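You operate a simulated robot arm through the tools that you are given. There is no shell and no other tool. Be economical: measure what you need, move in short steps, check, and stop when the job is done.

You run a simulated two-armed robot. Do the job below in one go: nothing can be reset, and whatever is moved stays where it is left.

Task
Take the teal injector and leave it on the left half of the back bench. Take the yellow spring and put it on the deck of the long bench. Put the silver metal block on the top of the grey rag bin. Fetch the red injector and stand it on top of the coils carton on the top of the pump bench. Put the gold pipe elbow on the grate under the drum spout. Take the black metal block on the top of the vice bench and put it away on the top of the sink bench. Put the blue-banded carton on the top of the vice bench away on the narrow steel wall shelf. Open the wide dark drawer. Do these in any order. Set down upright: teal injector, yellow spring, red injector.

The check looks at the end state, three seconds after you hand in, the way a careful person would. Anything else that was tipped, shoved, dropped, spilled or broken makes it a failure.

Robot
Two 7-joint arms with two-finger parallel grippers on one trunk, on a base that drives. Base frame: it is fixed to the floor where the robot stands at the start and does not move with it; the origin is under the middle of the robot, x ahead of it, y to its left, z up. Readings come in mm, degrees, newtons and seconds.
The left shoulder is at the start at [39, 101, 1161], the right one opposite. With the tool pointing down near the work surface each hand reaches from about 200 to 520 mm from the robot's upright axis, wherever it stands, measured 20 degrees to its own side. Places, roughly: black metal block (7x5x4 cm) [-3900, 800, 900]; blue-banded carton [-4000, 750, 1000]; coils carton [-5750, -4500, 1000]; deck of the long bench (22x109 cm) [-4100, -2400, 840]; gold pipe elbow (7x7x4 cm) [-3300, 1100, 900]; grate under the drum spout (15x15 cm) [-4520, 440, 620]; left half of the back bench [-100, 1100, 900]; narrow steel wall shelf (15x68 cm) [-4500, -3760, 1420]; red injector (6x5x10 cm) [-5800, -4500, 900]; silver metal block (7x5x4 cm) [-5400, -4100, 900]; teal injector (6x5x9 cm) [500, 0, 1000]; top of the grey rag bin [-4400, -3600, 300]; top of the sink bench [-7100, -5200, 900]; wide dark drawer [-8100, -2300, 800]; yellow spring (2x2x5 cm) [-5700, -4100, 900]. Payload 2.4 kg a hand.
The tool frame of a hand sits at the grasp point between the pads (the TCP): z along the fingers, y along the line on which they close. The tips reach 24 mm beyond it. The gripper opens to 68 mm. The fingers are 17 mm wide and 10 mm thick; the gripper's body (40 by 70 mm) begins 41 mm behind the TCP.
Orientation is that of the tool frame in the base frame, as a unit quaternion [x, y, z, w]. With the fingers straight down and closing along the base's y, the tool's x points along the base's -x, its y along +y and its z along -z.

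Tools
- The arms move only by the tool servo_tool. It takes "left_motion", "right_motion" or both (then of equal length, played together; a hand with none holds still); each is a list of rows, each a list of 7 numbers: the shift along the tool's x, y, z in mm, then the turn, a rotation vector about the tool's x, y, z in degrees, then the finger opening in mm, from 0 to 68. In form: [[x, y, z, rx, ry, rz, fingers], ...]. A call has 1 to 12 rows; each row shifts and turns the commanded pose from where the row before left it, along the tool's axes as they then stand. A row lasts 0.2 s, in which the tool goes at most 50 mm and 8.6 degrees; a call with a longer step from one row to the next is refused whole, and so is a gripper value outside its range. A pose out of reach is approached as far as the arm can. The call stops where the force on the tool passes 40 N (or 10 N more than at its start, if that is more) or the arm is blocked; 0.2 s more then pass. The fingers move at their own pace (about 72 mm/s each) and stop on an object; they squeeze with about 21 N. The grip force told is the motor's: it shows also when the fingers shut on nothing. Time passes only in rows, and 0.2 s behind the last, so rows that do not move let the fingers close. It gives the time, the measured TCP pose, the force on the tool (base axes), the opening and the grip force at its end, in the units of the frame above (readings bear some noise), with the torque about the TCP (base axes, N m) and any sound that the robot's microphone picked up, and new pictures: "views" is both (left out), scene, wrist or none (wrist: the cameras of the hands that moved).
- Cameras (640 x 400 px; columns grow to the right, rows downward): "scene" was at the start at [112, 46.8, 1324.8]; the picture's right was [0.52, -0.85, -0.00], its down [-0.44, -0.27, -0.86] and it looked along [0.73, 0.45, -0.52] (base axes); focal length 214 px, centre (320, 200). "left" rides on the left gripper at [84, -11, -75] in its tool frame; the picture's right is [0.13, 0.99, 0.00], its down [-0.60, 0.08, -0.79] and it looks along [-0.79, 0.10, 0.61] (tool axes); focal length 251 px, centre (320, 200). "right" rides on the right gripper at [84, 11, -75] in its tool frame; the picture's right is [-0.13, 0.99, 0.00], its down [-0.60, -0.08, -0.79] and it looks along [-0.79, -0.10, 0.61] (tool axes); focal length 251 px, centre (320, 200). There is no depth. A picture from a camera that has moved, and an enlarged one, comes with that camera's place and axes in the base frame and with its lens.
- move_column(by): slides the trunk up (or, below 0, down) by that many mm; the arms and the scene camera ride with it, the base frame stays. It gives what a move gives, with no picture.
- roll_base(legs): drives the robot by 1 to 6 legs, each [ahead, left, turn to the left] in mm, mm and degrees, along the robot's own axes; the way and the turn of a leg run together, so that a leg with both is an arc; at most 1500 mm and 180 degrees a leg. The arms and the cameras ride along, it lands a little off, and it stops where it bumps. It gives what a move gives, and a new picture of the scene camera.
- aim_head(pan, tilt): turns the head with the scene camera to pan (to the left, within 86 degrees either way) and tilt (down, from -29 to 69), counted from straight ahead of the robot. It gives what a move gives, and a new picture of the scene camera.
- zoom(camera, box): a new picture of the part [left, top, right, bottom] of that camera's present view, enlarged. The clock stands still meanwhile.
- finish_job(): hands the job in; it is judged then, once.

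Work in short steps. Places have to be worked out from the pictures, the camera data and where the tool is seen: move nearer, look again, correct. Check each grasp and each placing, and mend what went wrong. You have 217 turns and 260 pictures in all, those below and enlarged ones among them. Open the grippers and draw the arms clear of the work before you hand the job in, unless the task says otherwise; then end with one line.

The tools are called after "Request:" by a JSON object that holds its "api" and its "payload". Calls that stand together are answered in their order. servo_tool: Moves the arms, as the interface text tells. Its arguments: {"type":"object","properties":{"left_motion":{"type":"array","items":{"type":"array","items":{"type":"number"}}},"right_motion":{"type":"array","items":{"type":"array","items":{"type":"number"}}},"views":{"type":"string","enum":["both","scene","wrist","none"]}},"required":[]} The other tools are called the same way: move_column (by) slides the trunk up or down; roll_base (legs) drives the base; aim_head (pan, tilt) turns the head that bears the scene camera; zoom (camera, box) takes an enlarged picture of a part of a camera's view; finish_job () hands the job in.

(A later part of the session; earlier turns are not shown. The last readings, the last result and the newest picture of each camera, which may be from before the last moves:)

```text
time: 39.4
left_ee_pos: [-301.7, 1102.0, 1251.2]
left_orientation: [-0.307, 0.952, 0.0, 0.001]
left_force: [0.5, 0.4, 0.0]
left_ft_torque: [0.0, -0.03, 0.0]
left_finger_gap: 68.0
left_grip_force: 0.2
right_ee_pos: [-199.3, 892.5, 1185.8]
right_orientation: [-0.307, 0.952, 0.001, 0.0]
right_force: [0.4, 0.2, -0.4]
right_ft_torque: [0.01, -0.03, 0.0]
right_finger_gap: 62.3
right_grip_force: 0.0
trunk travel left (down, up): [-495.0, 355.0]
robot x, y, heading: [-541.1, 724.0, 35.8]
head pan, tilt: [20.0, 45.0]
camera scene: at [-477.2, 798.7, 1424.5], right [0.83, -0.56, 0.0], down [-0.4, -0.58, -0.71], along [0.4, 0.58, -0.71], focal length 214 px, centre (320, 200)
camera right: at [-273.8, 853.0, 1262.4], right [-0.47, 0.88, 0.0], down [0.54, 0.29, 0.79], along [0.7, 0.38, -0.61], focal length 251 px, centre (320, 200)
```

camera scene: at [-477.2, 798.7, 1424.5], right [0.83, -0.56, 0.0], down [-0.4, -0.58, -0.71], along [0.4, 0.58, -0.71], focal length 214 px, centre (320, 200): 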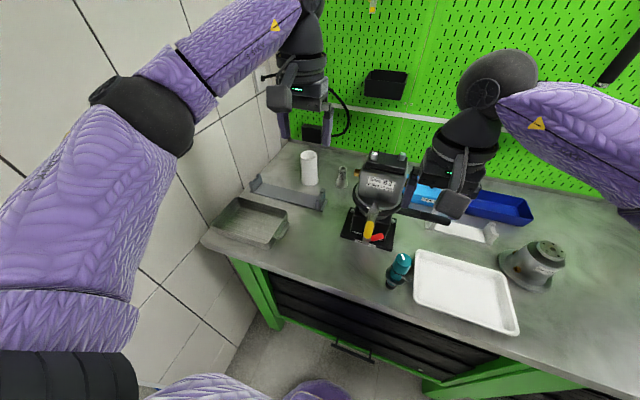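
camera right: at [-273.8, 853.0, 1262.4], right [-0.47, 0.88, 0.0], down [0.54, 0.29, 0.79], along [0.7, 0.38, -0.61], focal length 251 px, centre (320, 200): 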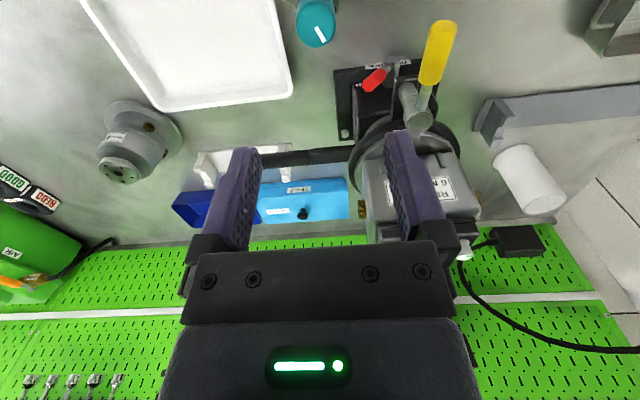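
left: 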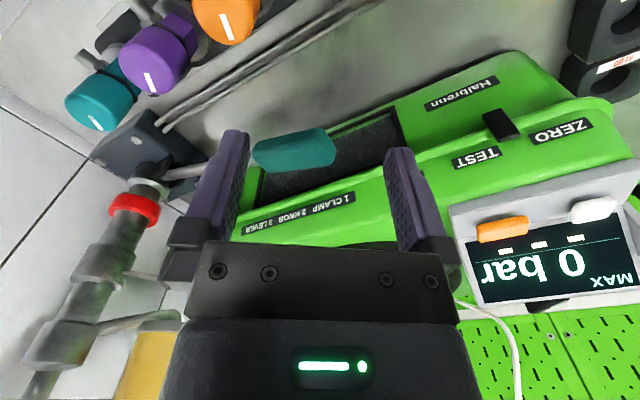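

Teal is standing upright, task 1 done. I back away from the bench and look round towards the vice bench.

Request:
{"api": "roll_base", "payload": {"legs": [[-600, -100, 0]]}}

Request:
{"api": "aim_head", "payload": {"pan": 86, "tilt": 20}}

```text
time: 42.8
left_ee_pos: [-728.2, 672.8, 1250.4]
left_orientation: [-0.309, 0.951, 0.0, 0.0]
left_force: [-1.1, -0.5, 0.6]
left_ft_torque: [0.03, -0.03, 0.01]
left_finger_gap: 68.1
left_grip_force: 0.1
right_ee_pos: [-625.3, 466.9, 1187.2]
right_orientation: [-0.31, 0.951, 0.001, 0.001]
right_force: [-0.8, 0.3, -0.7]
right_ft_torque: [-0.01, 0.0, -0.02]
right_finger_gap: 62.0
right_grip_force: 0.1
trunk travel left (down, up): [-495.0, 355.0]
robot x, y, heading: [-964.0, 290.7, 35.8]
head pan, tilt: [20.0, 45.0]
camera scene: at [-902.4, 369.8, 1424.5], right [0.83, -0.56, 0.0], down [-0.4, -0.59, -0.71], along [0.4, 0.59, -0.71], focal length 214 px, centre (320, 200)
```

scene: 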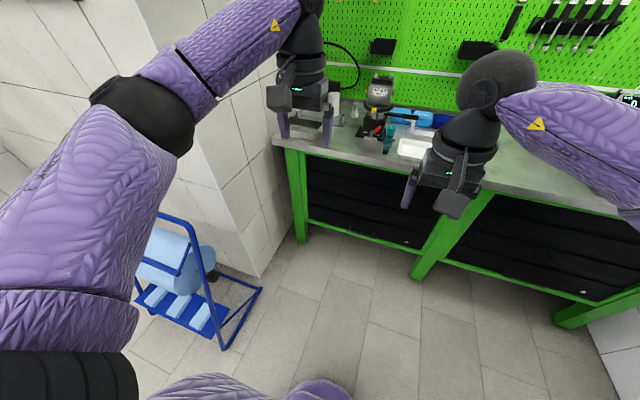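

```text
time: 44.2
left_ee_pos: [-729.2, 673.7, 1249.8]
left_orientation: [-0.309, 0.951, 0.0, 0.0]
left_force: [0.4, 0.0, -0.1]
left_ft_torque: [0.03, 0.01, -0.03]
left_finger_gap: 67.7
left_grip_force: 0.0
right_ee_pos: [-625.1, 467.0, 1187.3]
right_orientation: [-0.309, 0.951, 0.0, 0.0]
right_force: [-0.2, 0.2, -0.1]
right_ft_torque: [0.0, 0.0, 0.02]
right_finger_gap: 62.0
right_grip_force: 0.1
trunk travel left (down, up): [-495.0, 355.0]
robot x, y, heading: [-966.4, 289.2, 36.1]
head pan, tilt: [85.9, 20.0]
camera scene: at [-996.7, 381.8, 1463.2], right [0.85, 0.53, 0.0], down [0.18, -0.29, -0.94], along [-0.5, 0.8, -0.34], focal length 214 px, centre (320, 200)
```

scene: 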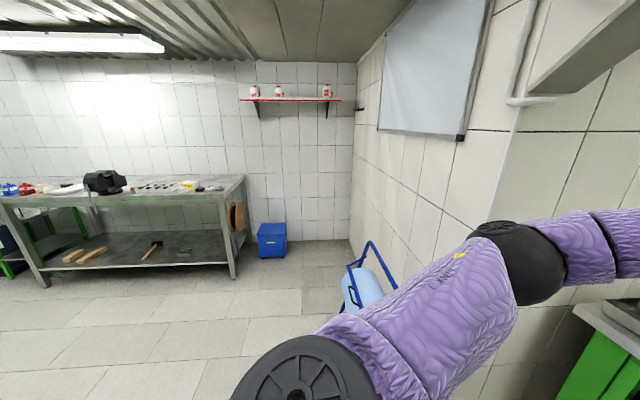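

Vice bench front runs parallel to the start bench's normal. I back off more, turn 90° left to face it, and look left.

Request:
{"api": "roll_base", "payload": {"legs": [[-400, 0, 0], [0, 0, 90]]}}

Request:
{"api": "aim_head", "payload": {"pan": 60, "tilt": 15}}

```text
time: 50.5
left_ee_pos: [-1672.2, 292.5, 1250.4]
left_orientation: [0.889, -0.458, 0.0, 0.0]
left_force: [-0.1, 0.5, 0.0]
left_ft_torque: [-0.01, 0.03, -0.01]
left_finger_gap: 68.0
left_grip_force: 0.0
right_ee_pos: [-1463.6, 392.3, 1185.5]
right_orientation: [0.889, -0.458, -0.001, 0.0]
right_force: [0.8, 0.6, -0.2]
right_ft_torque: [0.01, -0.01, 0.0]
right_finger_gap: 62.1
right_grip_force: 0.1
trunk travel left (down, up): [-495.0, 355.0]
robot x, y, heading: [-1292.6, 52.1, 125.2]
head pan, tilt: [85.9, 20.0]
camera scene: at [-1383.1, 20.5, 1463.2], right [-0.52, 0.85, 0.0], down [0.29, 0.18, -0.94], along [-0.8, -0.49, -0.34], focal length 214 px, centre (320, 200)
```

scene: 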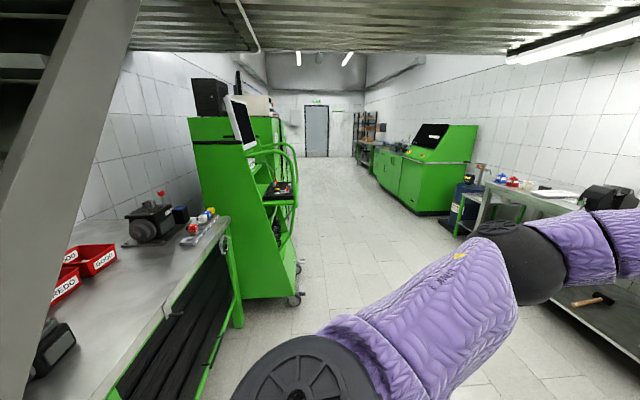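

```text
time: 51.4
left_ee_pos: [-1672.4, 291.4, 1250.3]
left_orientation: [0.889, -0.459, 0.001, -0.001]
left_force: [-0.8, 0.2, 0.5]
left_ft_torque: [-0.01, -0.01, 0.01]
left_finger_gap: 68.0
left_grip_force: 0.1
right_ee_pos: [-1464.8, 394.0, 1186.1]
right_orientation: [0.889, -0.459, 0.0, 0.001]
right_force: [-0.2, -0.4, 0.9]
right_ft_torque: [0.04, -0.02, -0.01]
right_finger_gap: 62.1
right_grip_force: 0.2
trunk travel left (down, up): [-495.0, 355.0]
robot x, y, heading: [-1288.0, 51.0, 125.5]
head pan, tilt: [60.0, 15.0]
camera scene: at [-1396.6, 60.1, 1471.3], right [-0.1, 1.0, 0.0], down [0.26, 0.02, -0.97], along [-0.96, -0.09, -0.26], focal length 214 px, centre (320, 200)
```

scene: 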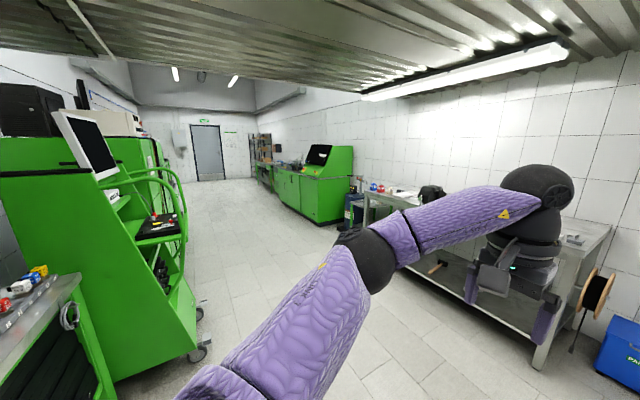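

The corridor is open. I drive diagonally left and forward towards the middle of the vice bench.

Request:
{"api": "roll_base", "payload": {"legs": [[650, 565, 0], [650, 565, 0]]}}

Request:
{"api": "aim_head", "payload": {"pan": 0, "tilt": 40}}

```text
time: 60.1
left_ee_pos: [-3353.3, 697.0, 1251.1]
left_orientation: [0.89, -0.456, 0.0, 0.0]
left_force: [-0.6, -0.3, -0.4]
left_ft_torque: [0.03, 0.01, 0.01]
left_finger_gap: 67.9
left_grip_force: 0.1
right_ee_pos: [-3145.1, 799.5, 1185.7]
right_orientation: [0.89, -0.457, 0.0, 0.0]
right_force: [0.3, -1.0, 0.2]
right_ft_torque: [-0.01, -0.01, 0.0]
right_finger_gap: 61.9
right_grip_force: 0.0
trunk travel left (down, up): [-495.0, 355.0]
robot x, y, heading: [-2970.5, 460.1, 125.6]
head pan, tilt: [60.0, 15.0]
camera scene: at [-3077.6, 467.3, 1471.3], right [-0.1, 1.0, 0.0], down [0.26, 0.03, -0.97], along [-0.96, -0.1, -0.26], focal length 214 px, centre (320, 200)
```

scene: 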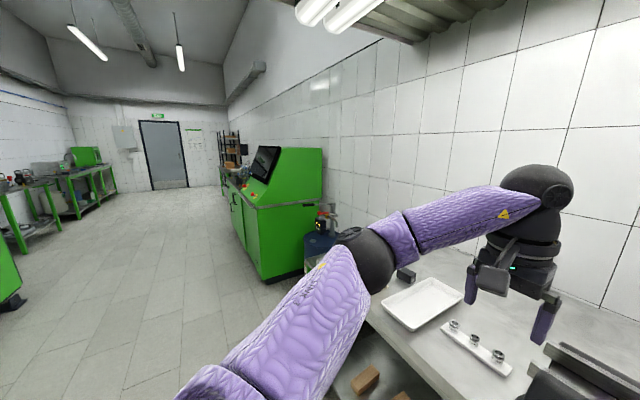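

```text
time: 61.4
left_ee_pos: [-3352.4, 698.6, 1250.9]
left_orientation: [0.89, -0.457, 0.001, 0.0]
left_force: [1.0, 0.1, -0.4]
left_ft_torque: [-0.02, -0.03, -0.01]
left_finger_gap: 68.3
left_grip_force: 0.0
right_ee_pos: [-3146.1, 800.7, 1186.2]
right_orientation: [0.89, -0.457, 0.0, 0.001]
right_force: [0.9, -0.3, -0.4]
right_ft_torque: [0.01, 0.01, -0.01]
right_finger_gap: 61.9
right_grip_force: 0.1
trunk travel left (down, up): [-495.0, 355.0]
robot x, y, heading: [-2972.1, 461.3, 125.5]
head pan, tilt: [0.0, 40.0]
camera scene: at [-3034.0, 545.4, 1431.8], right [0.81, 0.58, 0.0], down [0.38, -0.52, -0.77], along [-0.45, 0.62, -0.64], focal length 214 px, centre (320, 200)
```

scene: 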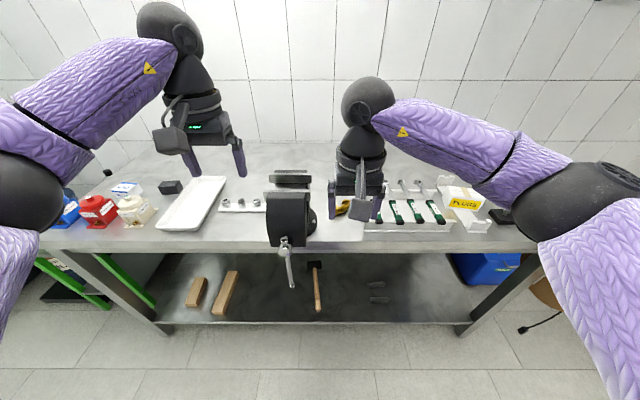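

Zoom on the bench top to identify the items.

Request:
{"api": "zoom", "payload": {"camera": "scene", "box": [40, 160, 280, 310]}}

Request:
{"api": "zoom", "payload": {"camera": "scene", "box": [300, 160, 540, 310]}}

```text
2.67 times, centred on (160, 235) of scene
camera zoom: at [-3034.0, 545.4, 1431.8], right [0.81, 0.58, 0.0], down [0.38, -0.52, -0.77], along [-0.45, 0.62, -0.64], focal length 572 px, centre (747, 107)
```

zoom: 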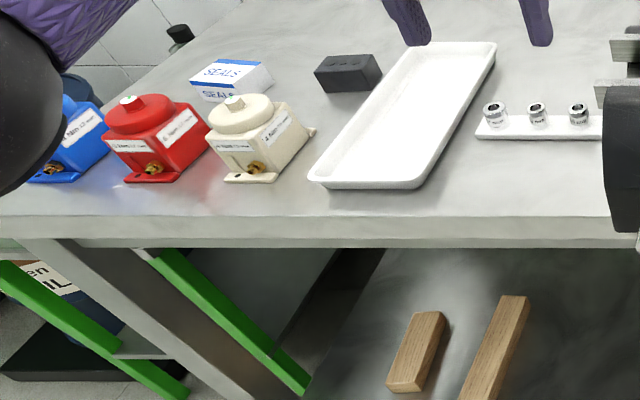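

```text
2.67 times, centred on (420, 235) of scene
camera zoom: at [-3034.0, 545.4, 1431.8], right [0.81, 0.58, 0.0], down [0.38, -0.52, -0.77], along [-0.45, 0.62, -0.64], focal length 572 px, centre (53, 107)
```

zoom: 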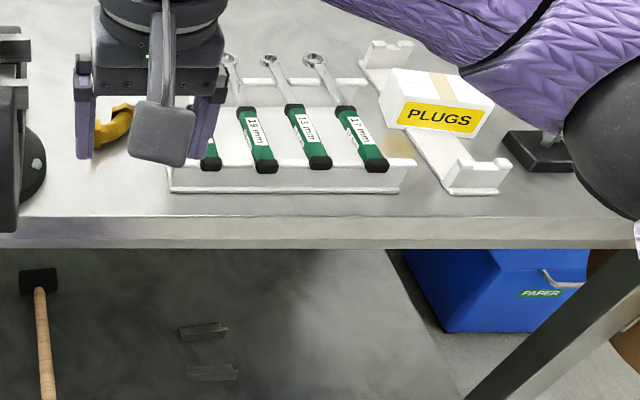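

Gold elbow ≈(-3307,1063), between vice and the screwdriver rack; SEALS carton and black block at the left. I drive forward 200 mm and look with the right wrist camera.

Request:
{"api": "roll_base", "payload": {"legs": [[200, 0, 0]]}}

Request:
{"api": "servo_tool", "payload": {"right_motion": [[0, 0, 5, 0, 0, 0, 68]], "views": "wrist"}}

```text
time: 63.0
left_ee_pos: [-3472.4, 864.5, 1248.5]
left_orientation: [0.889, -0.457, 0.0, 0.0]
left_force: [-0.4, 0.7, 0.0]
left_ft_torque: [-0.02, -0.01, 0.0]
left_finger_gap: 67.7
left_grip_force: 0.0
right_ee_pos: [-3265.3, 967.0, 1186.0]
right_orientation: [0.889, -0.457, -0.001, 0.002]
right_force: [0.1, -0.5, 0.0]
right_ft_torque: [-0.06, -0.02, -0.02]
right_finger_gap: 62.0
right_grip_force: 0.1
trunk travel left (down, up): [-495.0, 355.0]
robot x, y, heading: [-3090.5, 625.8, 125.5]
head pan, tilt: [0.0, 40.0]
camera scene: at [-3153.0, 712.0, 1431.7], right [0.81, 0.58, 0.0], down [0.37, -0.52, -0.77], along [-0.45, 0.62, -0.64], focal length 214 px, centre (320, 200)
```

scene: 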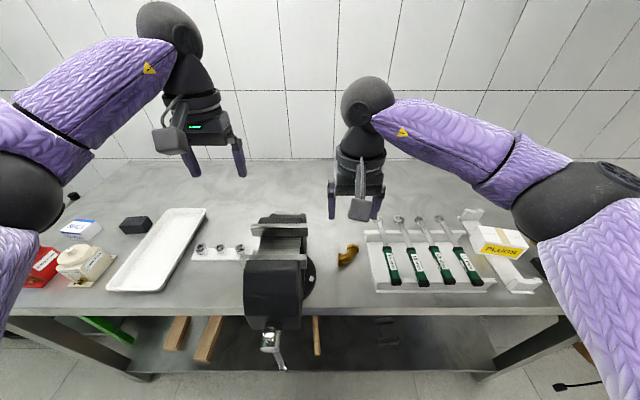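

```text
time: 63.4
left_ee_pos: [-3471.4, 863.6, 1250.7]
left_orientation: [0.889, -0.457, 0.0, 0.0]
left_force: [0.8, -0.6, -0.9]
left_ft_torque: [0.01, 0.01, -0.04]
left_finger_gap: 67.9
left_grip_force: 0.1
right_ee_pos: [-3263.8, 966.8, 1179.6]
right_orientation: [0.889, -0.458, 0.0, 0.001]
right_force: [-0.3, -0.1, 0.3]
right_ft_torque: [0.0, 0.03, -0.01]
right_finger_gap: 68.0
right_grip_force: 0.1
trunk travel left (down, up): [-495.0, 355.0]
robot x, y, heading: [-3089.8, 624.7, 125.8]
head pan, tilt: [0.0, 40.0]
camera right: at [-3224.5, 890.8, 1256.7], right [-0.88, -0.47, 0.0], down [-0.29, 0.54, 0.79], along [-0.37, 0.7, -0.61], focal length 251 px, centre (320, 200)
```

right: 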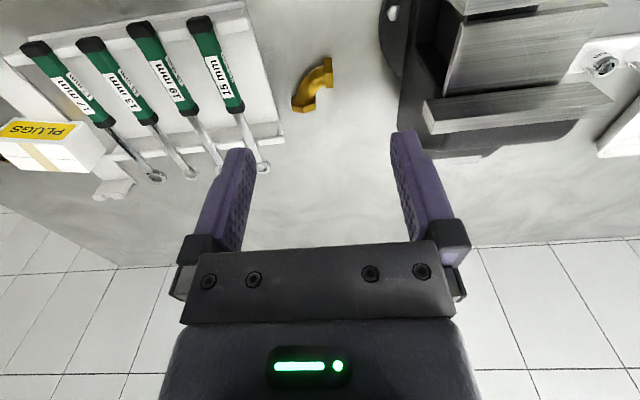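

Zoom on the elbow in the wrist view for its orientation.

Request:
{"api": "zoom", "payload": {"camera": "right", "box": [260, 40, 372, 110]}}

```text
5.71 times, centred on (316, 75) of right
camera zoom: at [-3224.5, 890.8, 1256.7], right [-0.88, -0.47, 0.0], down [-0.29, 0.54, 0.79], along [-0.37, 0.7, -0.61], focal length 1437 px, centre (343, 914)
```

zoom: 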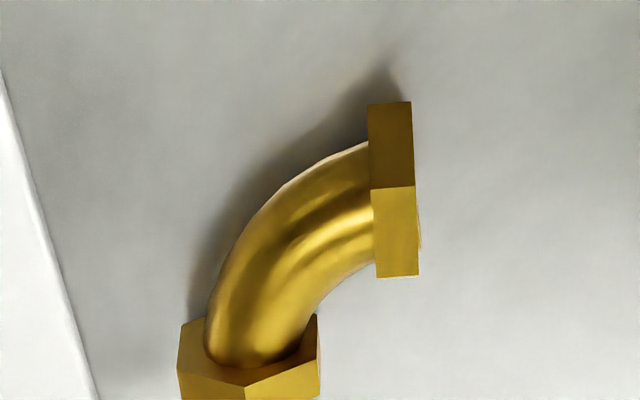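

The elbow lies flat with its mid-pipe axis at 45°. I go over it and yaw the hand +45° so the fingers straddle the pipe, then re-look.

Request:
{"api": "servo_tool", "payload": {"right_motion": [[-31.6, -10.8, 32, 0, 0, 0, 68], [-31.6, -10.8, 32, 0, 0, 0, 68], [-31.6, -10.8, 32, 0, 0, 0, 68], [0, 0, 5, 0, 0, 7.5, 68], [0, 0, 5, 0, 0, 7.5, 68], [0, 0, 5, 0, 0, 7.5, 68], [0, 0, 5, 0, 0, 7.5, 68], [0, 0, 5, 0, 0, 7.5, 68], [0, 0, 5, 0, 0, 7.5, 68], [0, 0, 0, 0, 0, 0, 68]], "views": "wrist"}}

```text
time: 65.6
left_ee_pos: [-3472.1, 863.2, 1251.7]
left_orientation: [0.889, -0.458, 0.0, 0.0]
left_force: [-0.3, -0.3, 0.2]
left_ft_torque: [0.04, 0.02, 0.04]
left_finger_gap: 67.7
left_grip_force: 0.1
right_ee_pos: [-3293.1, 1061.7, 1056.6]
right_orientation: [-0.646, 0.763, 0.0, 0.0]
right_force: [-0.4, 1.2, -0.7]
right_ft_torque: [0.01, 0.04, 0.03]
right_finger_gap: 68.0
right_grip_force: 0.0
trunk travel left (down, up): [-495.0, 355.0]
robot x, y, heading: [-3089.2, 622.7, 125.8]
head pan, tilt: [0.0, 40.0]
camera right: at [-3317.8, 980.2, 1131.7], right [-0.96, 0.29, 0.0], down [0.18, 0.58, 0.79], along [0.23, 0.76, -0.61], focal length 251 px, centre (320, 200)
```

right: 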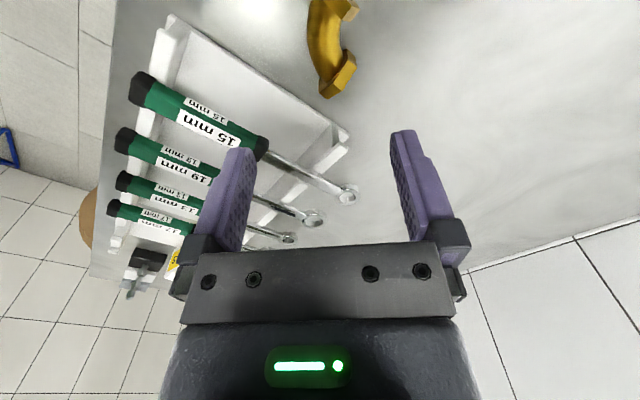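

The wrist camera would come close to the vice at this yaw. I reduce the yaw to ~23° and shift towards the far nut, where the pipe runs in that direction.

Request:
{"api": "servo_tool", "payload": {"right_motion": [[-15, 5, 0, 0, 0, 0, 68], [0, 0, 5, 0, 0, -7.4, 68], [0, 0, 5, 0, 0, -7.4, 68], [0, 0, 5, 0, 0, -7.4, 68], [0, 0, 30, 0, 0, 0, 68], [0, 0, 0, 0, 0, 0, 68]], "views": "both"}}

```text
time: 67.0
left_ee_pos: [-3471.8, 862.5, 1250.5]
left_orientation: [0.889, -0.457, 0.001, 0.0]
left_force: [1.3, 0.2, 0.5]
left_ft_torque: [-0.03, -0.04, -0.01]
left_finger_gap: 68.0
left_grip_force: 0.1
right_ee_pos: [-3285.5, 1068.4, 1010.4]
right_orientation: [0.782, -0.624, 0.0, 0.0]
right_force: [0.2, -0.8, 0.1]
right_ft_torque: [0.03, -0.02, 0.0]
right_finger_gap: 67.8
right_grip_force: 0.0
right hand out of reach, approached as far as the arm can: row 1, 5
trunk travel left (down, up): [-495.0, 355.0]
robot x, y, heading: [-3087.4, 627.0, 125.6]
head pan, tilt: [0.0, 40.0]
camera scene: at [-3152.4, 711.2, 1431.8], right [0.81, 0.58, 0.0], down [0.37, -0.52, -0.77], along [-0.45, 0.62, -0.64], focal length 214 px, centre (320, 200)
camera right: at [-3278.1, 982.0, 1085.4], right [-1.0, -0.09, 0.0], down [-0.06, 0.61, 0.79], along [-0.08, 0.79, -0.61], focal length 251 px, centre (320, 200)
```

scene: 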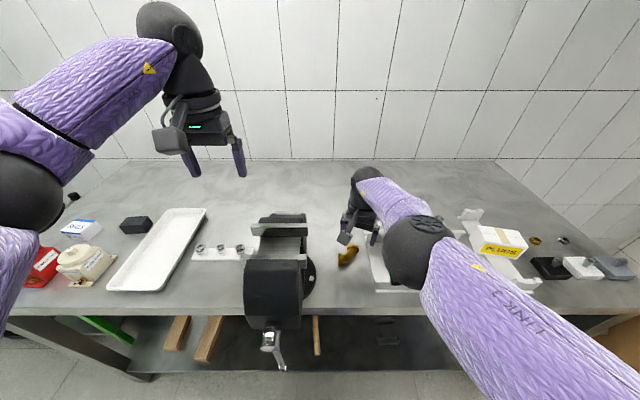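
right: 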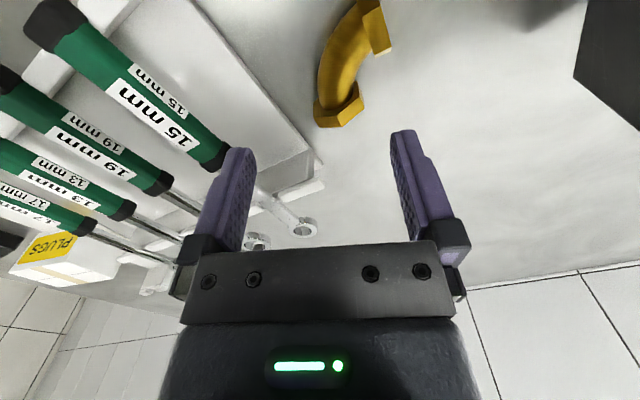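

The arm is near full stretch with its elbow low over the rack. I raise the hand, drive 60 mm closer and lower the trunk for a better arm posture.

Request:
{"api": "servo_tool", "payload": {"right_motion": [[0, 0, -40, 0, 0, 0, 68], [0, 0, -40, 0, 0, 0, 68], [0, 0, -40, 0, 0, 0, 68], [0, 0, 0, 0, 0, 0, 68]], "views": "none"}}

Request:
{"api": "roll_base", "payload": {"legs": [[60, 0, 0]]}}

Request:
{"api": "move_column", "payload": {"by": -100}}

Request:
{"api": "servo_tool", "payload": {"right_motion": [[30, 0, 0, 0, 0, 0, 68], [30, 0, 0, 0, 0, 0, 68], [0, 0, 0, 0, 0, 0, 68]], "views": "wrist"}}

```text
time: 68.0
left_ee_pos: [-3471.8, 863.6, 1249.8]
left_orientation: [0.889, -0.458, 0.0, 0.0]
left_force: [-0.2, -0.6, -0.5]
left_ft_torque: [0.0, 0.0, 0.02]
left_finger_gap: 68.1
left_grip_force: 0.0
right_ee_pos: [-3293.7, 1078.3, 1130.2]
right_orientation: [0.782, -0.624, 0.0, 0.001]
right_force: [-0.3, 0.8, 0.3]
right_ft_torque: [0.04, 0.02, 0.02]
right_finger_gap: 67.9
right_grip_force: 0.2
right hand out of reach, approached as far as the arm can: row 1, 2
trunk travel left (down, up): [-495.0, 355.0]
robot x, y, heading: [-3088.1, 626.1, 125.2]
head pan, tilt: [0.0, 40.0]
```

```text
time: 69.0
left_ee_pos: [-3506.0, 913.0, 1249.8]
left_orientation: [0.889, -0.457, 0.0, 0.001]
left_force: [0.2, 0.5, 0.5]
left_ft_torque: [-0.01, -0.01, 0.01]
left_finger_gap: 68.2
left_grip_force: 0.0
right_ee_pos: [-3328.7, 1126.0, 1128.4]
right_orientation: [0.781, -0.624, 0.0, 0.001]
right_force: [0.1, 0.0, 0.0]
right_ft_torque: [-0.02, -0.02, 0.0]
right_finger_gap: 67.8
right_grip_force: 0.0
trunk travel left (down, up): [-495.0, 355.0]
robot x, y, heading: [-3124.2, 671.3, 125.8]
head pan, tilt: [0.0, 40.0]
camera scene: at [-3187.7, 760.4, 1431.6], right [0.81, 0.58, 0.0], down [0.37, -0.52, -0.77], along [-0.45, 0.62, -0.64], focal length 214 px, centre (320, 200)
```

scene: 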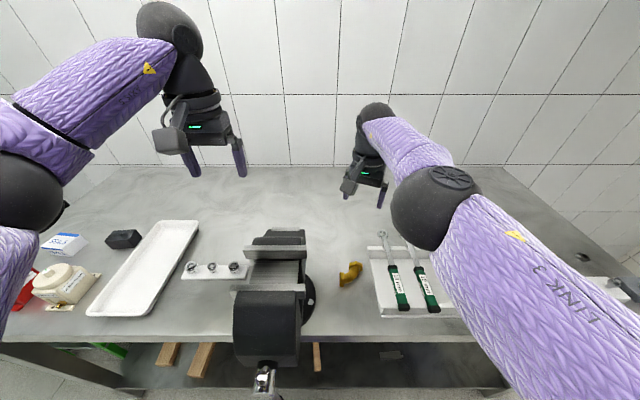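

```text
time: 70.3
left_ee_pos: [-3505.9, 912.1, 1151.6]
left_orientation: [0.89, -0.455, 0.0, 0.0]
left_force: [0.4, -0.7, 0.2]
left_ft_torque: [0.04, 0.01, 0.01]
left_finger_gap: 68.0
left_grip_force: 0.0
right_ee_pos: [-3330.0, 1128.4, 1018.9]
right_orientation: [0.782, -0.623, 0.013, 0.004]
right_force: [0.7, 0.4, -0.1]
right_ft_torque: [-0.01, -0.02, 0.0]
right_finger_gap: 68.1
right_grip_force: 0.1
trunk travel left (down, up): [-395.0, 454.0]
robot x, y, heading: [-3129.0, 673.3, 125.7]
head pan, tilt: [0.0, 40.0]
```

```text
time: 71.1
left_ee_pos: [-3505.8, 910.8, 1150.5]
left_orientation: [0.889, -0.457, 0.0, 0.0]
left_force: [-0.1, 0.3, -0.7]
left_ft_torque: [0.0, 0.03, -0.01]
left_finger_gap: 68.0
left_grip_force: 0.0
right_ee_pos: [-3349.6, 1107.4, 1017.9]
right_orientation: [0.782, -0.624, 0.014, 0.004]
right_force: [-0.8, -0.4, -0.4]
right_ft_torque: [-0.03, 0.0, 0.02]
right_finger_gap: 68.0
right_grip_force: 0.2
right hand out of reach, approached as far as the arm can: row 1, 2
trunk travel left (down, up): [-395.0, 454.0]
robot x, y, heading: [-3123.8, 671.9, 125.2]
head pan, tilt: [0.0, 40.0]
camera right: at [-3342.5, 1024.2, 1096.8], right [-1.0, -0.09, -0.01], down [-0.07, 0.62, 0.78], along [-0.07, 0.78, -0.63], focal length 251 px, centre (320, 200)
```

right: 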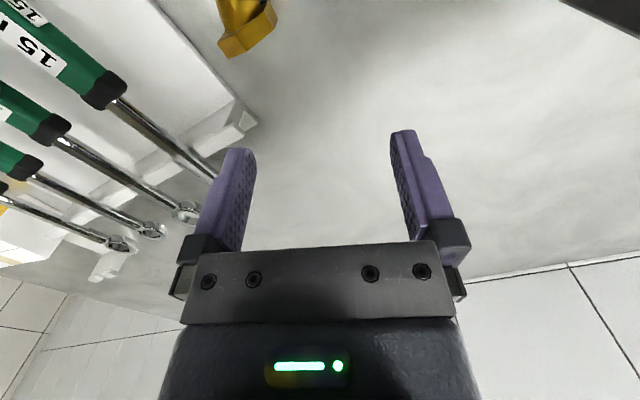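

The arm behaved oddly; I check the scene view for its elbow before moving further.

Request:
{"api": "aim_head", "payload": {"pan": -20, "tilt": 45}}

```text
time: 72.0
left_ee_pos: [-3505.6, 910.3, 1150.5]
left_orientation: [0.89, -0.457, 0.0, 0.0]
left_force: [-0.3, 0.4, 0.3]
left_ft_torque: [0.0, 0.03, 0.0]
left_finger_gap: 68.1
left_grip_force: 0.0
right_ee_pos: [-3349.0, 1108.1, 1019.1]
right_orientation: [0.782, -0.623, 0.013, 0.004]
right_force: [0.1, 0.4, 0.3]
right_ft_torque: [0.03, 0.02, 0.0]
right_finger_gap: 68.1
right_grip_force: 0.0
trunk travel left (down, up): [-395.0, 454.0]
robot x, y, heading: [-3121.6, 674.5, 125.2]
head pan, tilt: [-20.0, 45.0]
camera scene: at [-3166.1, 777.8, 1324.0], right [0.96, 0.27, 0.0], down [0.19, -0.68, -0.71], along [-0.19, 0.68, -0.71], focal length 214 px, centre (320, 200)
```

scene: 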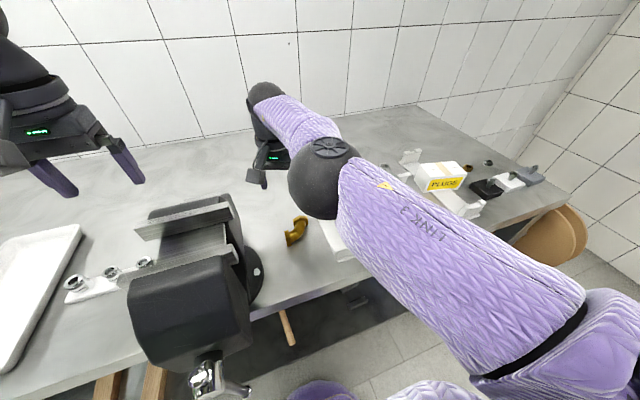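

The right elbow hangs just over the screwdriver rack. I lift the trunk and then restore a higher-elbow posture.

Request:
{"api": "move_column", "payload": {"by": 150}}

Request:
{"api": "servo_tool", "payload": {"right_motion": [[0, 0, -30, 0, 0, 0, 68], [40, 0, -25, 0, 0, 0, 68], [40, 0, -25, 0, 0, 0, 68], [40, 0, 0, 0, 0, 0, 68], [0, 0, 0, 0, 0, 0, 68]], "views": "scene"}}

```text
time: 73.7
left_ee_pos: [-3507.2, 911.8, 1300.7]
left_orientation: [0.89, -0.457, 0.0, 0.0]
left_force: [-0.7, 0.8, 1.1]
left_ft_torque: [0.01, -0.01, -0.02]
left_finger_gap: 68.0
left_grip_force: 0.1
right_ee_pos: [-3347.2, 1104.5, 1188.4]
right_orientation: [0.782, -0.623, -0.005, -0.001]
right_force: [0.7, 0.8, -0.1]
right_ft_torque: [-0.01, -0.04, 0.02]
right_finger_gap: 67.9
right_grip_force: 0.0
trunk travel left (down, up): [-545.0, 304.0]
robot x, y, heading: [-3124.2, 676.6, 125.4]
head pan, tilt: [-20.0, 45.0]
```

```text
time: 74.9
left_ee_pos: [-3507.0, 912.4, 1300.8]
left_orientation: [0.889, -0.457, 0.0, 0.0]
left_force: [0.2, 0.7, -0.6]
left_ft_torque: [0.02, -0.01, -0.02]
left_finger_gap: 67.9
left_grip_force: 0.0
right_ee_pos: [-3318.8, 987.5, 1267.8]
right_orientation: [0.782, -0.624, -0.006, -0.001]
right_force: [0.3, 0.5, 0.1]
right_ft_torque: [0.03, 0.0, 0.01]
right_finger_gap: 68.0
right_grip_force: 0.0
trunk travel left (down, up): [-545.0, 304.0]
robot x, y, heading: [-3127.9, 671.8, 125.6]
head pan, tilt: [-20.0, 45.0]
camera scene: at [-3157.2, 765.6, 1474.6], right [0.96, 0.27, 0.0], down [0.19, -0.68, -0.71], along [-0.19, 0.68, -0.71], focal length 214 px, centre (320, 200)
```

scene: 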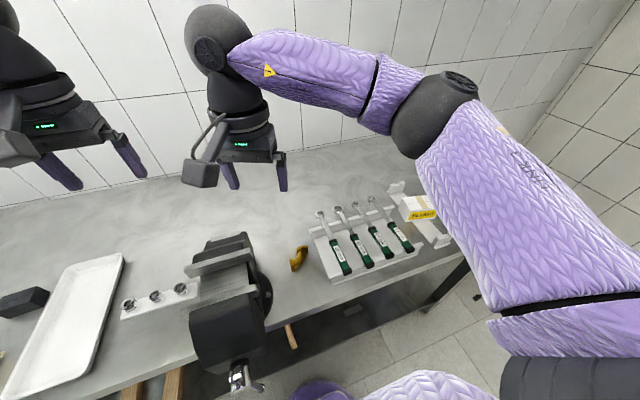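

The elbow had probably touched the rack; I zoom to check nothing shifted.

Request:
{"api": "zoom", "payload": {"camera": "scene", "box": [270, 170, 470, 295]}}

```text
3.20 times, centred on (370, 232) of scene
camera zoom: at [-3157.2, 765.6, 1474.6], right [0.96, 0.27, 0.0], down [0.19, -0.68, -0.71], along [-0.19, 0.68, -0.71], focal length 686 px, centre (160, 96)
```

zoom: 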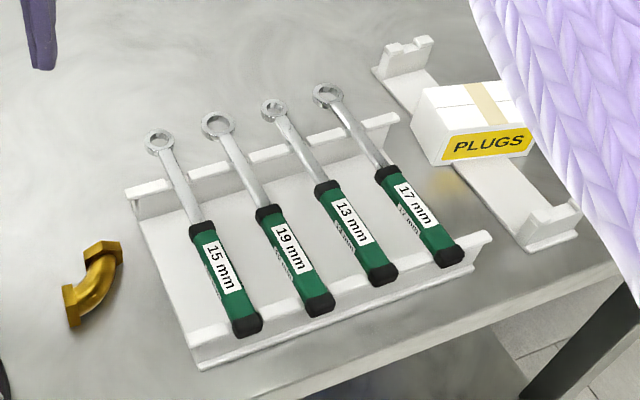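

Rack and wrenches look undisturbed. With the elbow now high, I go over the gold elbow and then lower the trunk in part.

Request:
{"api": "servo_tool", "payload": {"right_motion": [[-23.5, -17, 20, 0, 0, 0, 68], [-23.5, -17, 20, 0, 0, 0, 68], [-23.5, -17, 20, 0, 0, 0, 68], [0, 0, 0, 0, 0, 0, 68]], "views": "none"}}

Request:
{"api": "move_column", "payload": {"by": -150}}

Request:
{"api": "servo_tool", "payload": {"right_motion": [[0, 0, 0, 0, 0, 0, 68]], "views": "both"}}

```text
time: 75.9
left_ee_pos: [-3505.8, 911.4, 1299.9]
left_orientation: [0.889, -0.458, -0.001, 0.0]
left_force: [0.3, 0.2, -0.8]
left_ft_torque: [0.04, 0.0, 0.01]
left_finger_gap: 68.4
left_grip_force: 0.0
right_ee_pos: [-3287.1, 1068.0, 1206.9]
right_orientation: [0.781, -0.624, -0.005, -0.001]
right_force: [-0.1, 0.0, 0.7]
right_ft_torque: [-0.03, -0.02, 0.01]
right_finger_gap: 68.1
right_grip_force: 0.0
trunk travel left (down, up): [-545.0, 304.0]
robot x, y, heading: [-3127.7, 671.6, 125.8]
head pan, tilt: [-20.0, 45.0]
```

```text
time: 77.7
left_ee_pos: [-3506.7, 911.6, 1150.8]
left_orientation: [0.89, -0.456, 0.0, 0.0]
left_force: [-1.1, 0.2, -0.2]
left_ft_torque: [0.0, -0.01, 0.01]
left_finger_gap: 68.0
left_grip_force: 0.1
right_ee_pos: [-3285.4, 1067.9, 1057.1]
right_orientation: [0.781, -0.624, -0.005, 0.0]
right_force: [0.5, -0.5, 0.4]
right_ft_torque: [0.0, 0.0, 0.01]
right_finger_gap: 67.9
right_grip_force: 0.1
trunk travel left (down, up): [-395.0, 454.0]
robot x, y, heading: [-3127.4, 673.9, 125.7]
head pan, tilt: [-20.0, 45.0]
```

```text
time: 78.1
left_ee_pos: [-3507.2, 911.6, 1149.9]
left_orientation: [0.89, -0.456, 0.0, 0.0]
left_force: [0.2, -0.3, 0.1]
left_ft_torque: [0.0, -0.04, -0.01]
left_finger_gap: 67.9
left_grip_force: 0.0
right_ee_pos: [-3285.2, 1068.0, 1056.7]
right_orientation: [0.781, -0.624, -0.006, -0.002]
right_force: [-0.2, -0.3, 0.0]
right_ft_torque: [0.0, 0.01, -0.02]
right_finger_gap: 67.8
right_grip_force: 0.1
trunk travel left (down, up): [-395.0, 454.0]
robot x, y, heading: [-3124.6, 676.8, 125.8]
head pan, tilt: [-20.0, 45.0]
camera scene: at [-3166.0, 777.8, 1324.0], right [0.96, 0.27, 0.0], down [0.19, -0.68, -0.71], along [-0.19, 0.68, -0.71], focal length 214 px, centre (320, 200)
camera right: at [-3277.9, 981.9, 1131.1], right [-1.0, -0.09, 0.01], down [-0.05, 0.6, 0.8], along [-0.08, 0.8, -0.6], focal length 251 px, centre (320, 200)
```

scene: 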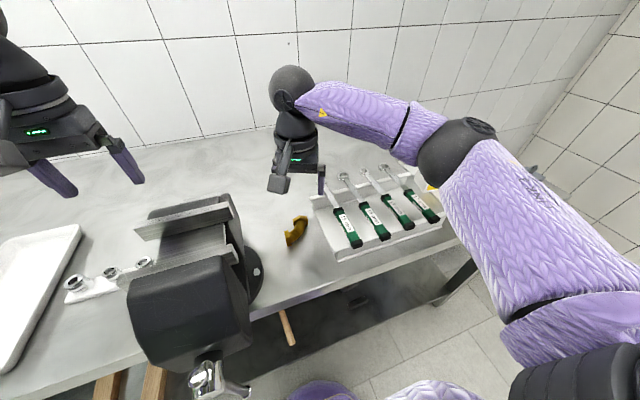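
right: 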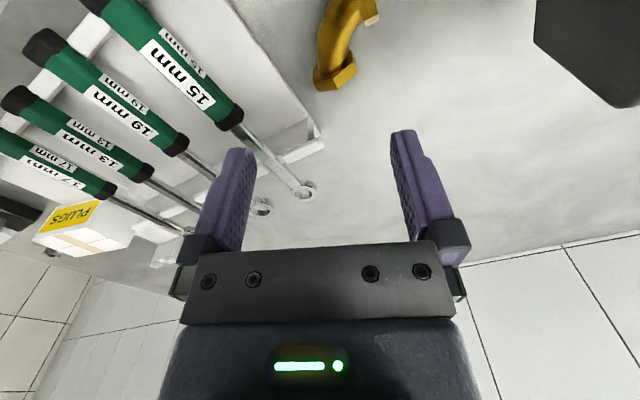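

Posture is good now. The pipe is ~10 mm to +y; I correct and descend to 930.

Request:
{"api": "servo_tool", "payload": {"right_motion": [[3, 10, 30, 0, 0, 0, 68], [0, 0, 40, 0, 0, 0, 68], [0, 0, 40, 0, 0, 0, 68], [0, 0, 16, 0, 0, 0, 68], [0, 0, 0, 0, 0, 0, 68]], "views": "wrist"}}

```text
time: 79.3
left_ee_pos: [-3506.5, 912.6, 1150.0]
left_orientation: [0.889, -0.457, 0.0, 0.0]
left_force: [0.6, -0.7, -0.2]
left_ft_torque: [0.01, 0.01, -0.01]
left_finger_gap: 68.0
left_grip_force: 0.0
right_ee_pos: [-3297.4, 1063.9, 928.1]
right_orientation: [0.781, -0.624, -0.006, -0.002]
right_force: [-0.9, -0.4, -0.1]
right_ft_torque: [0.02, 0.01, 0.02]
right_finger_gap: 67.9
right_grip_force: 0.1
trunk travel left (down, up): [-395.0, 454.0]
robot x, y, heading: [-3128.9, 673.1, 125.8]
head pan, tilt: [-20.0, 45.0]
camera right: at [-3288.1, 978.0, 1004.4], right [-1.0, -0.09, 0.01], down [-0.05, 0.6, 0.8], along [-0.08, 0.79, -0.6], focal length 251 px, centre (320, 200)
```

right: 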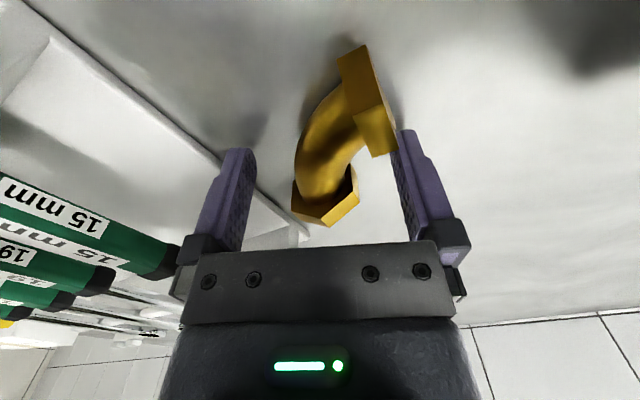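

Fingers would foul the other nut here. I move forward ~27 mm to centre on the far nut and square the yaw so the fingers close across it.

Request:
{"api": "servo_tool", "payload": {"right_motion": [[-14, 1, 0, 0, 0, 0, 68], [-13, 2, 0, 0, 0, 0, 68], [0, 0, 0, 0, 0, -7.4, 68], [0, 0, 0, 0, 0, -7.4, 68], [0, 0, 0, 0, 0, -7.4, 68], [0, 0, 0, 0, 0, 0, 68]], "views": "wrist"}}

```text
time: 80.7
left_ee_pos: [-3506.8, 911.7, 1150.3]
left_orientation: [0.889, -0.458, 0.0, 0.0]
left_force: [-0.5, -1.0, -0.3]
left_ft_torque: [0.01, -0.01, -0.02]
left_finger_gap: 68.0
left_grip_force: 0.2
right_ee_pos: [-3305.5, 1088.4, 930.0]
right_orientation: [0.887, -0.461, -0.007, -0.002]
right_force: [-0.1, -0.8, 0.5]
right_ft_torque: [0.02, 0.01, 0.0]
right_finger_gap: 68.1
right_grip_force: 0.0
trunk travel left (down, up): [-395.0, 454.0]
robot x, y, heading: [-3123.4, 677.6, 125.5]
head pan, tilt: [-20.0, 45.0]
camera right: at [-3265.9, 1012.5, 1004.8], right [-0.89, -0.46, 0.0], down [-0.28, 0.53, 0.8], along [-0.37, 0.71, -0.6], focal length 251 px, centre (320, 200)
```

right: 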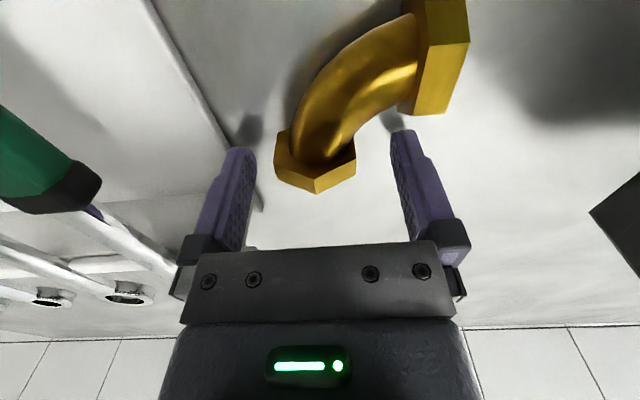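

Well centred on the nut. I narrow the opening to 56 to keep off the rack plate, and lower until near the bench.

Request:
{"api": "servo_tool", "payload": {"right_motion": [[0, 0, 0, 0, 0, 0, 56], [0, 0, 6, 0, 0, 0, 56], [0, 0, 6, 0, 0, 0, 56], [0, 0, 4, 0, 0, 0, 56], [0, 0, 0, 0, 0, 0, 56]], "views": "wrist"}}

```text
time: 81.5
left_ee_pos: [-3504.9, 909.4, 1152.0]
left_orientation: [0.889, -0.458, -0.001, -0.001]
left_force: [0.8, 0.6, 0.0]
left_ft_torque: [-0.04, 0.03, 0.01]
left_finger_gap: 67.7
left_grip_force: 0.0
right_ee_pos: [-3307.6, 1088.6, 924.4]
right_orientation: [0.888, -0.46, -0.011, -0.004]
right_force: [6.7, -7.3, 20.9]
right_ft_torque: [0.09, -0.8, -0.24]
right_finger_gap: 57.0
right_grip_force: 0.7
trunk travel left (down, up): [-395.0, 454.0]
robot x, y, heading: [-3124.7, 672.1, 125.5]
head pan, tilt: [-20.0, 45.0]
stopped in row 4 (right hand): the force on the tool passed its limit at 49 N (the readings are from after the stop); the commanded pose is now the measured one
camera right: at [-3265.8, 1011.5, 997.8], right [-0.89, -0.46, 0.01], down [-0.27, 0.53, 0.81], along [-0.38, 0.71, -0.59], focal length 251 px, centre (320, 200)
```

right: 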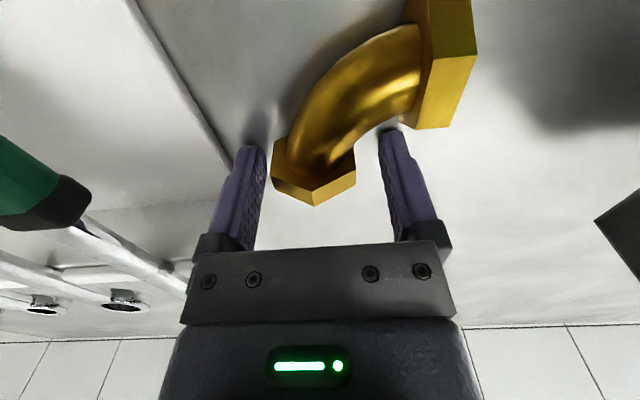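

The tips touched the bench (z≈900). I rise 5 mm and close on the nut.

Request:
{"api": "servo_tool", "payload": {"right_motion": [[0, -2, -5, 0, 0, 0, 56], [0, 0, 0, 0, 0, 0, 40], [0, 0, 0, 0, 0, 0, 20], [0, 0, 0, 0, 0, 0, 20], [0, 0, 0, 0, 0, 0, 20]], "views": "wrist"}}

```text
time: 82.7
left_ee_pos: [-3505.5, 910.7, 1150.9]
left_orientation: [0.889, -0.457, 0.0, 0.0]
left_force: [-0.2, -0.3, -0.1]
left_ft_torque: [0.0, -0.01, -0.06]
left_finger_gap: 68.1
left_grip_force: 0.0
right_ee_pos: [-3304.3, 1090.9, 928.1]
right_orientation: [0.887, -0.462, -0.01, -0.003]
right_force: [-0.1, 0.3, 0.2]
right_ft_torque: [0.06, -0.01, 0.0]
right_finger_gap: 35.9
right_grip_force: 20.8
trunk travel left (down, up): [-395.0, 454.0]
robot x, y, heading: [-3124.2, 673.7, 125.6]
head pan, tilt: [-20.0, 45.0]
camera right: at [-3265.0, 1014.4, 1000.9], right [-0.89, -0.46, 0.01], down [-0.27, 0.53, 0.81], along [-0.38, 0.71, -0.59], focal length 251 px, centre (320, 200)
```

right: 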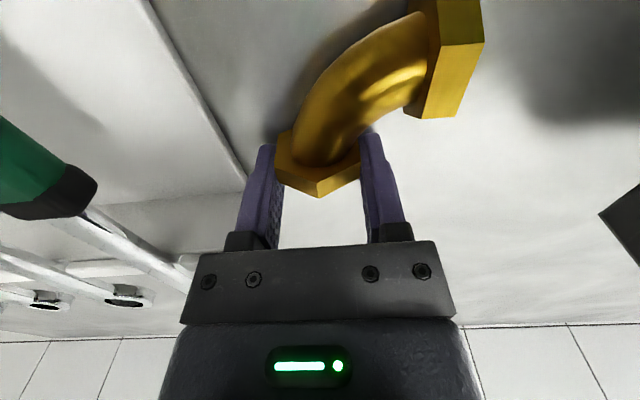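

Gripped across the nut (35.9 mm). Lift up.

Request:
{"api": "servo_tool", "payload": {"right_motion": [[0, 0, -20, 0, 0, 0, 20], [0, 0, -40, 0, 0, 0, 20], [0, 0, -45, 0, 0, 0, 20], [0, 0, -45, 0, 0, 0, 20], [0, 0, -45, 0, 0, 0, 20], [0, 0, 0, 0, 0, 0, 20]], "views": "both"}}

```text
time: 84.1
left_ee_pos: [-3505.5, 912.2, 1149.7]
left_orientation: [0.89, -0.457, 0.0, 0.0]
left_force: [-0.1, 0.5, -0.1]
left_ft_torque: [0.02, -0.01, 0.02]
left_finger_gap: 68.2
left_grip_force: 0.2
right_ee_pos: [-3303.2, 1088.9, 1123.0]
right_orientation: [0.887, -0.461, -0.01, -0.004]
right_force: [-0.4, -0.3, -1.4]
right_ft_torque: [0.09, -0.06, -0.01]
right_finger_gap: 35.6
right_grip_force: 20.9
trunk travel left (down, up): [-395.0, 454.0]
robot x, y, heading: [-3123.5, 671.7, 125.8]
head pan, tilt: [-20.0, 45.0]
camera scene: at [-3166.0, 778.0, 1323.9], right [0.96, 0.27, 0.0], down [0.19, -0.68, -0.71], along [-0.19, 0.68, -0.71], focal length 214 px, centre (320, 200)
camera right: at [-3262.8, 1011.4, 1196.5], right [-0.89, -0.46, 0.01], down [-0.27, 0.53, 0.8], along [-0.38, 0.71, -0.59], focal length 251 px, centre (320, 200)
```

scene: 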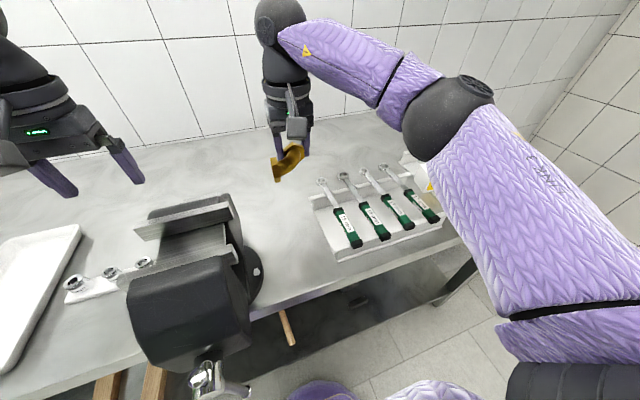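
right: 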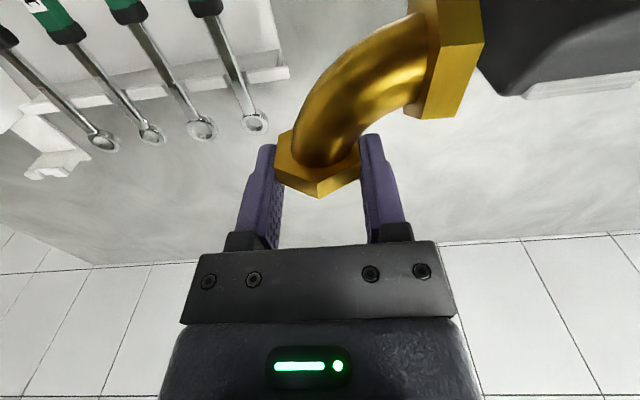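

Gold elbow is held. I back off and drive left to view the drum stand and grate.

Request:
{"api": "roll_base", "payload": {"legs": [[-300, 0, 0], [0, 1150, 0]]}}

Request:
{"api": "aim_head", "payload": {"pan": 5, "tilt": 35}}

```text
time: 91.6
left_ee_pos: [-4263.4, 24.3, 1150.7]
left_orientation: [0.883, -0.469, -0.001, 0.0]
left_force: [-1.3, -0.7, 0.5]
left_ft_torque: [0.0, 0.0, 0.04]
left_finger_gap: 67.8
left_grip_force: 0.1
right_ee_pos: [-4056.6, 196.2, 1123.6]
right_orientation: [0.881, -0.473, -0.01, -0.004]
right_force: [0.6, 0.9, -1.4]
right_ft_torque: [0.05, 0.0, 0.02]
right_finger_gap: 36.0
right_grip_force: 21.3
trunk travel left (down, up): [-395.0, 454.0]
robot x, y, heading: [-3890.2, -224.9, 124.5]
head pan, tilt: [-20.0, 45.0]
camera scene: at [-3927.4, -118.6, 1323.9], right [0.97, 0.24, 0.0], down [0.17, -0.69, -0.71], along [-0.17, 0.69, -0.71], focal length 214 px, centre (320, 200)
```

scene: 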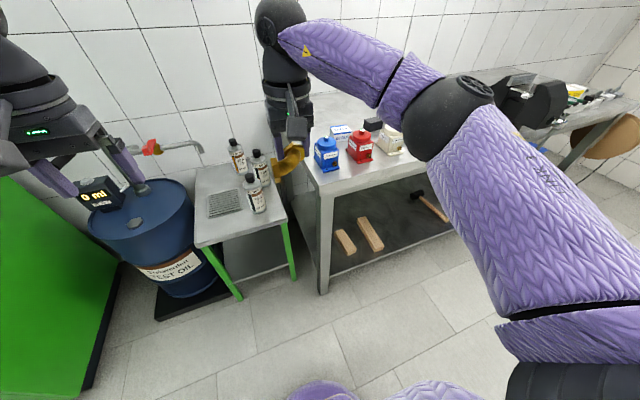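

```text
time: 92.5
left_ee_pos: [-4263.7, 24.6, 1150.8]
left_orientation: [0.884, -0.468, 0.001, 0.0]
left_force: [0.4, -0.3, 0.8]
left_ft_torque: [0.04, 0.01, 0.01]
left_finger_gap: 67.9
left_grip_force: 0.2
right_ee_pos: [-4055.4, 196.2, 1123.3]
right_orientation: [0.881, -0.474, -0.01, -0.003]
right_force: [0.6, 0.7, -1.7]
right_ft_torque: [0.05, 0.02, -0.03]
right_finger_gap: 35.8
right_grip_force: 20.7
trunk travel left (down, up): [-395.0, 454.0]
robot x, y, heading: [-3888.3, -222.2, 124.3]
head pan, tilt: [5.0, 35.0]
camera scene: at [-3963.0, -128.9, 1338.7], right [0.78, 0.63, 0.0], down [0.36, -0.45, -0.82], along [-0.52, 0.64, -0.57], focal length 214 px, centre (320, 200)
```

scene: 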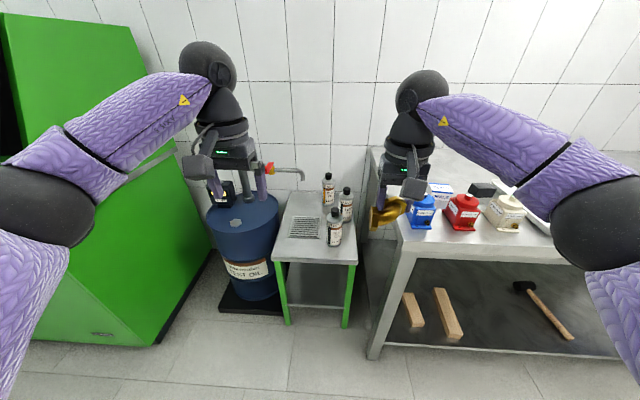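

Grate found at about (-4534, 432). Zoom to see the spout and bottles around it.

Request:
{"api": "zoom", "payload": {"camera": "scene", "box": [190, 140, 380, 260]}}

```text
3.33 times, centred on (285, 200) of scene
camera zoom: at [-3963.0, -128.9, 1338.7], right [0.78, 0.63, 0.0], down [0.36, -0.45, -0.82], along [-0.52, 0.64, -0.57], focal length 715 px, centre (437, 200)
```

zoom: 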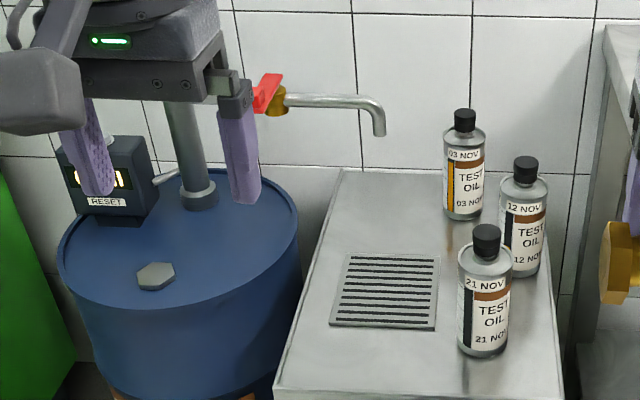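

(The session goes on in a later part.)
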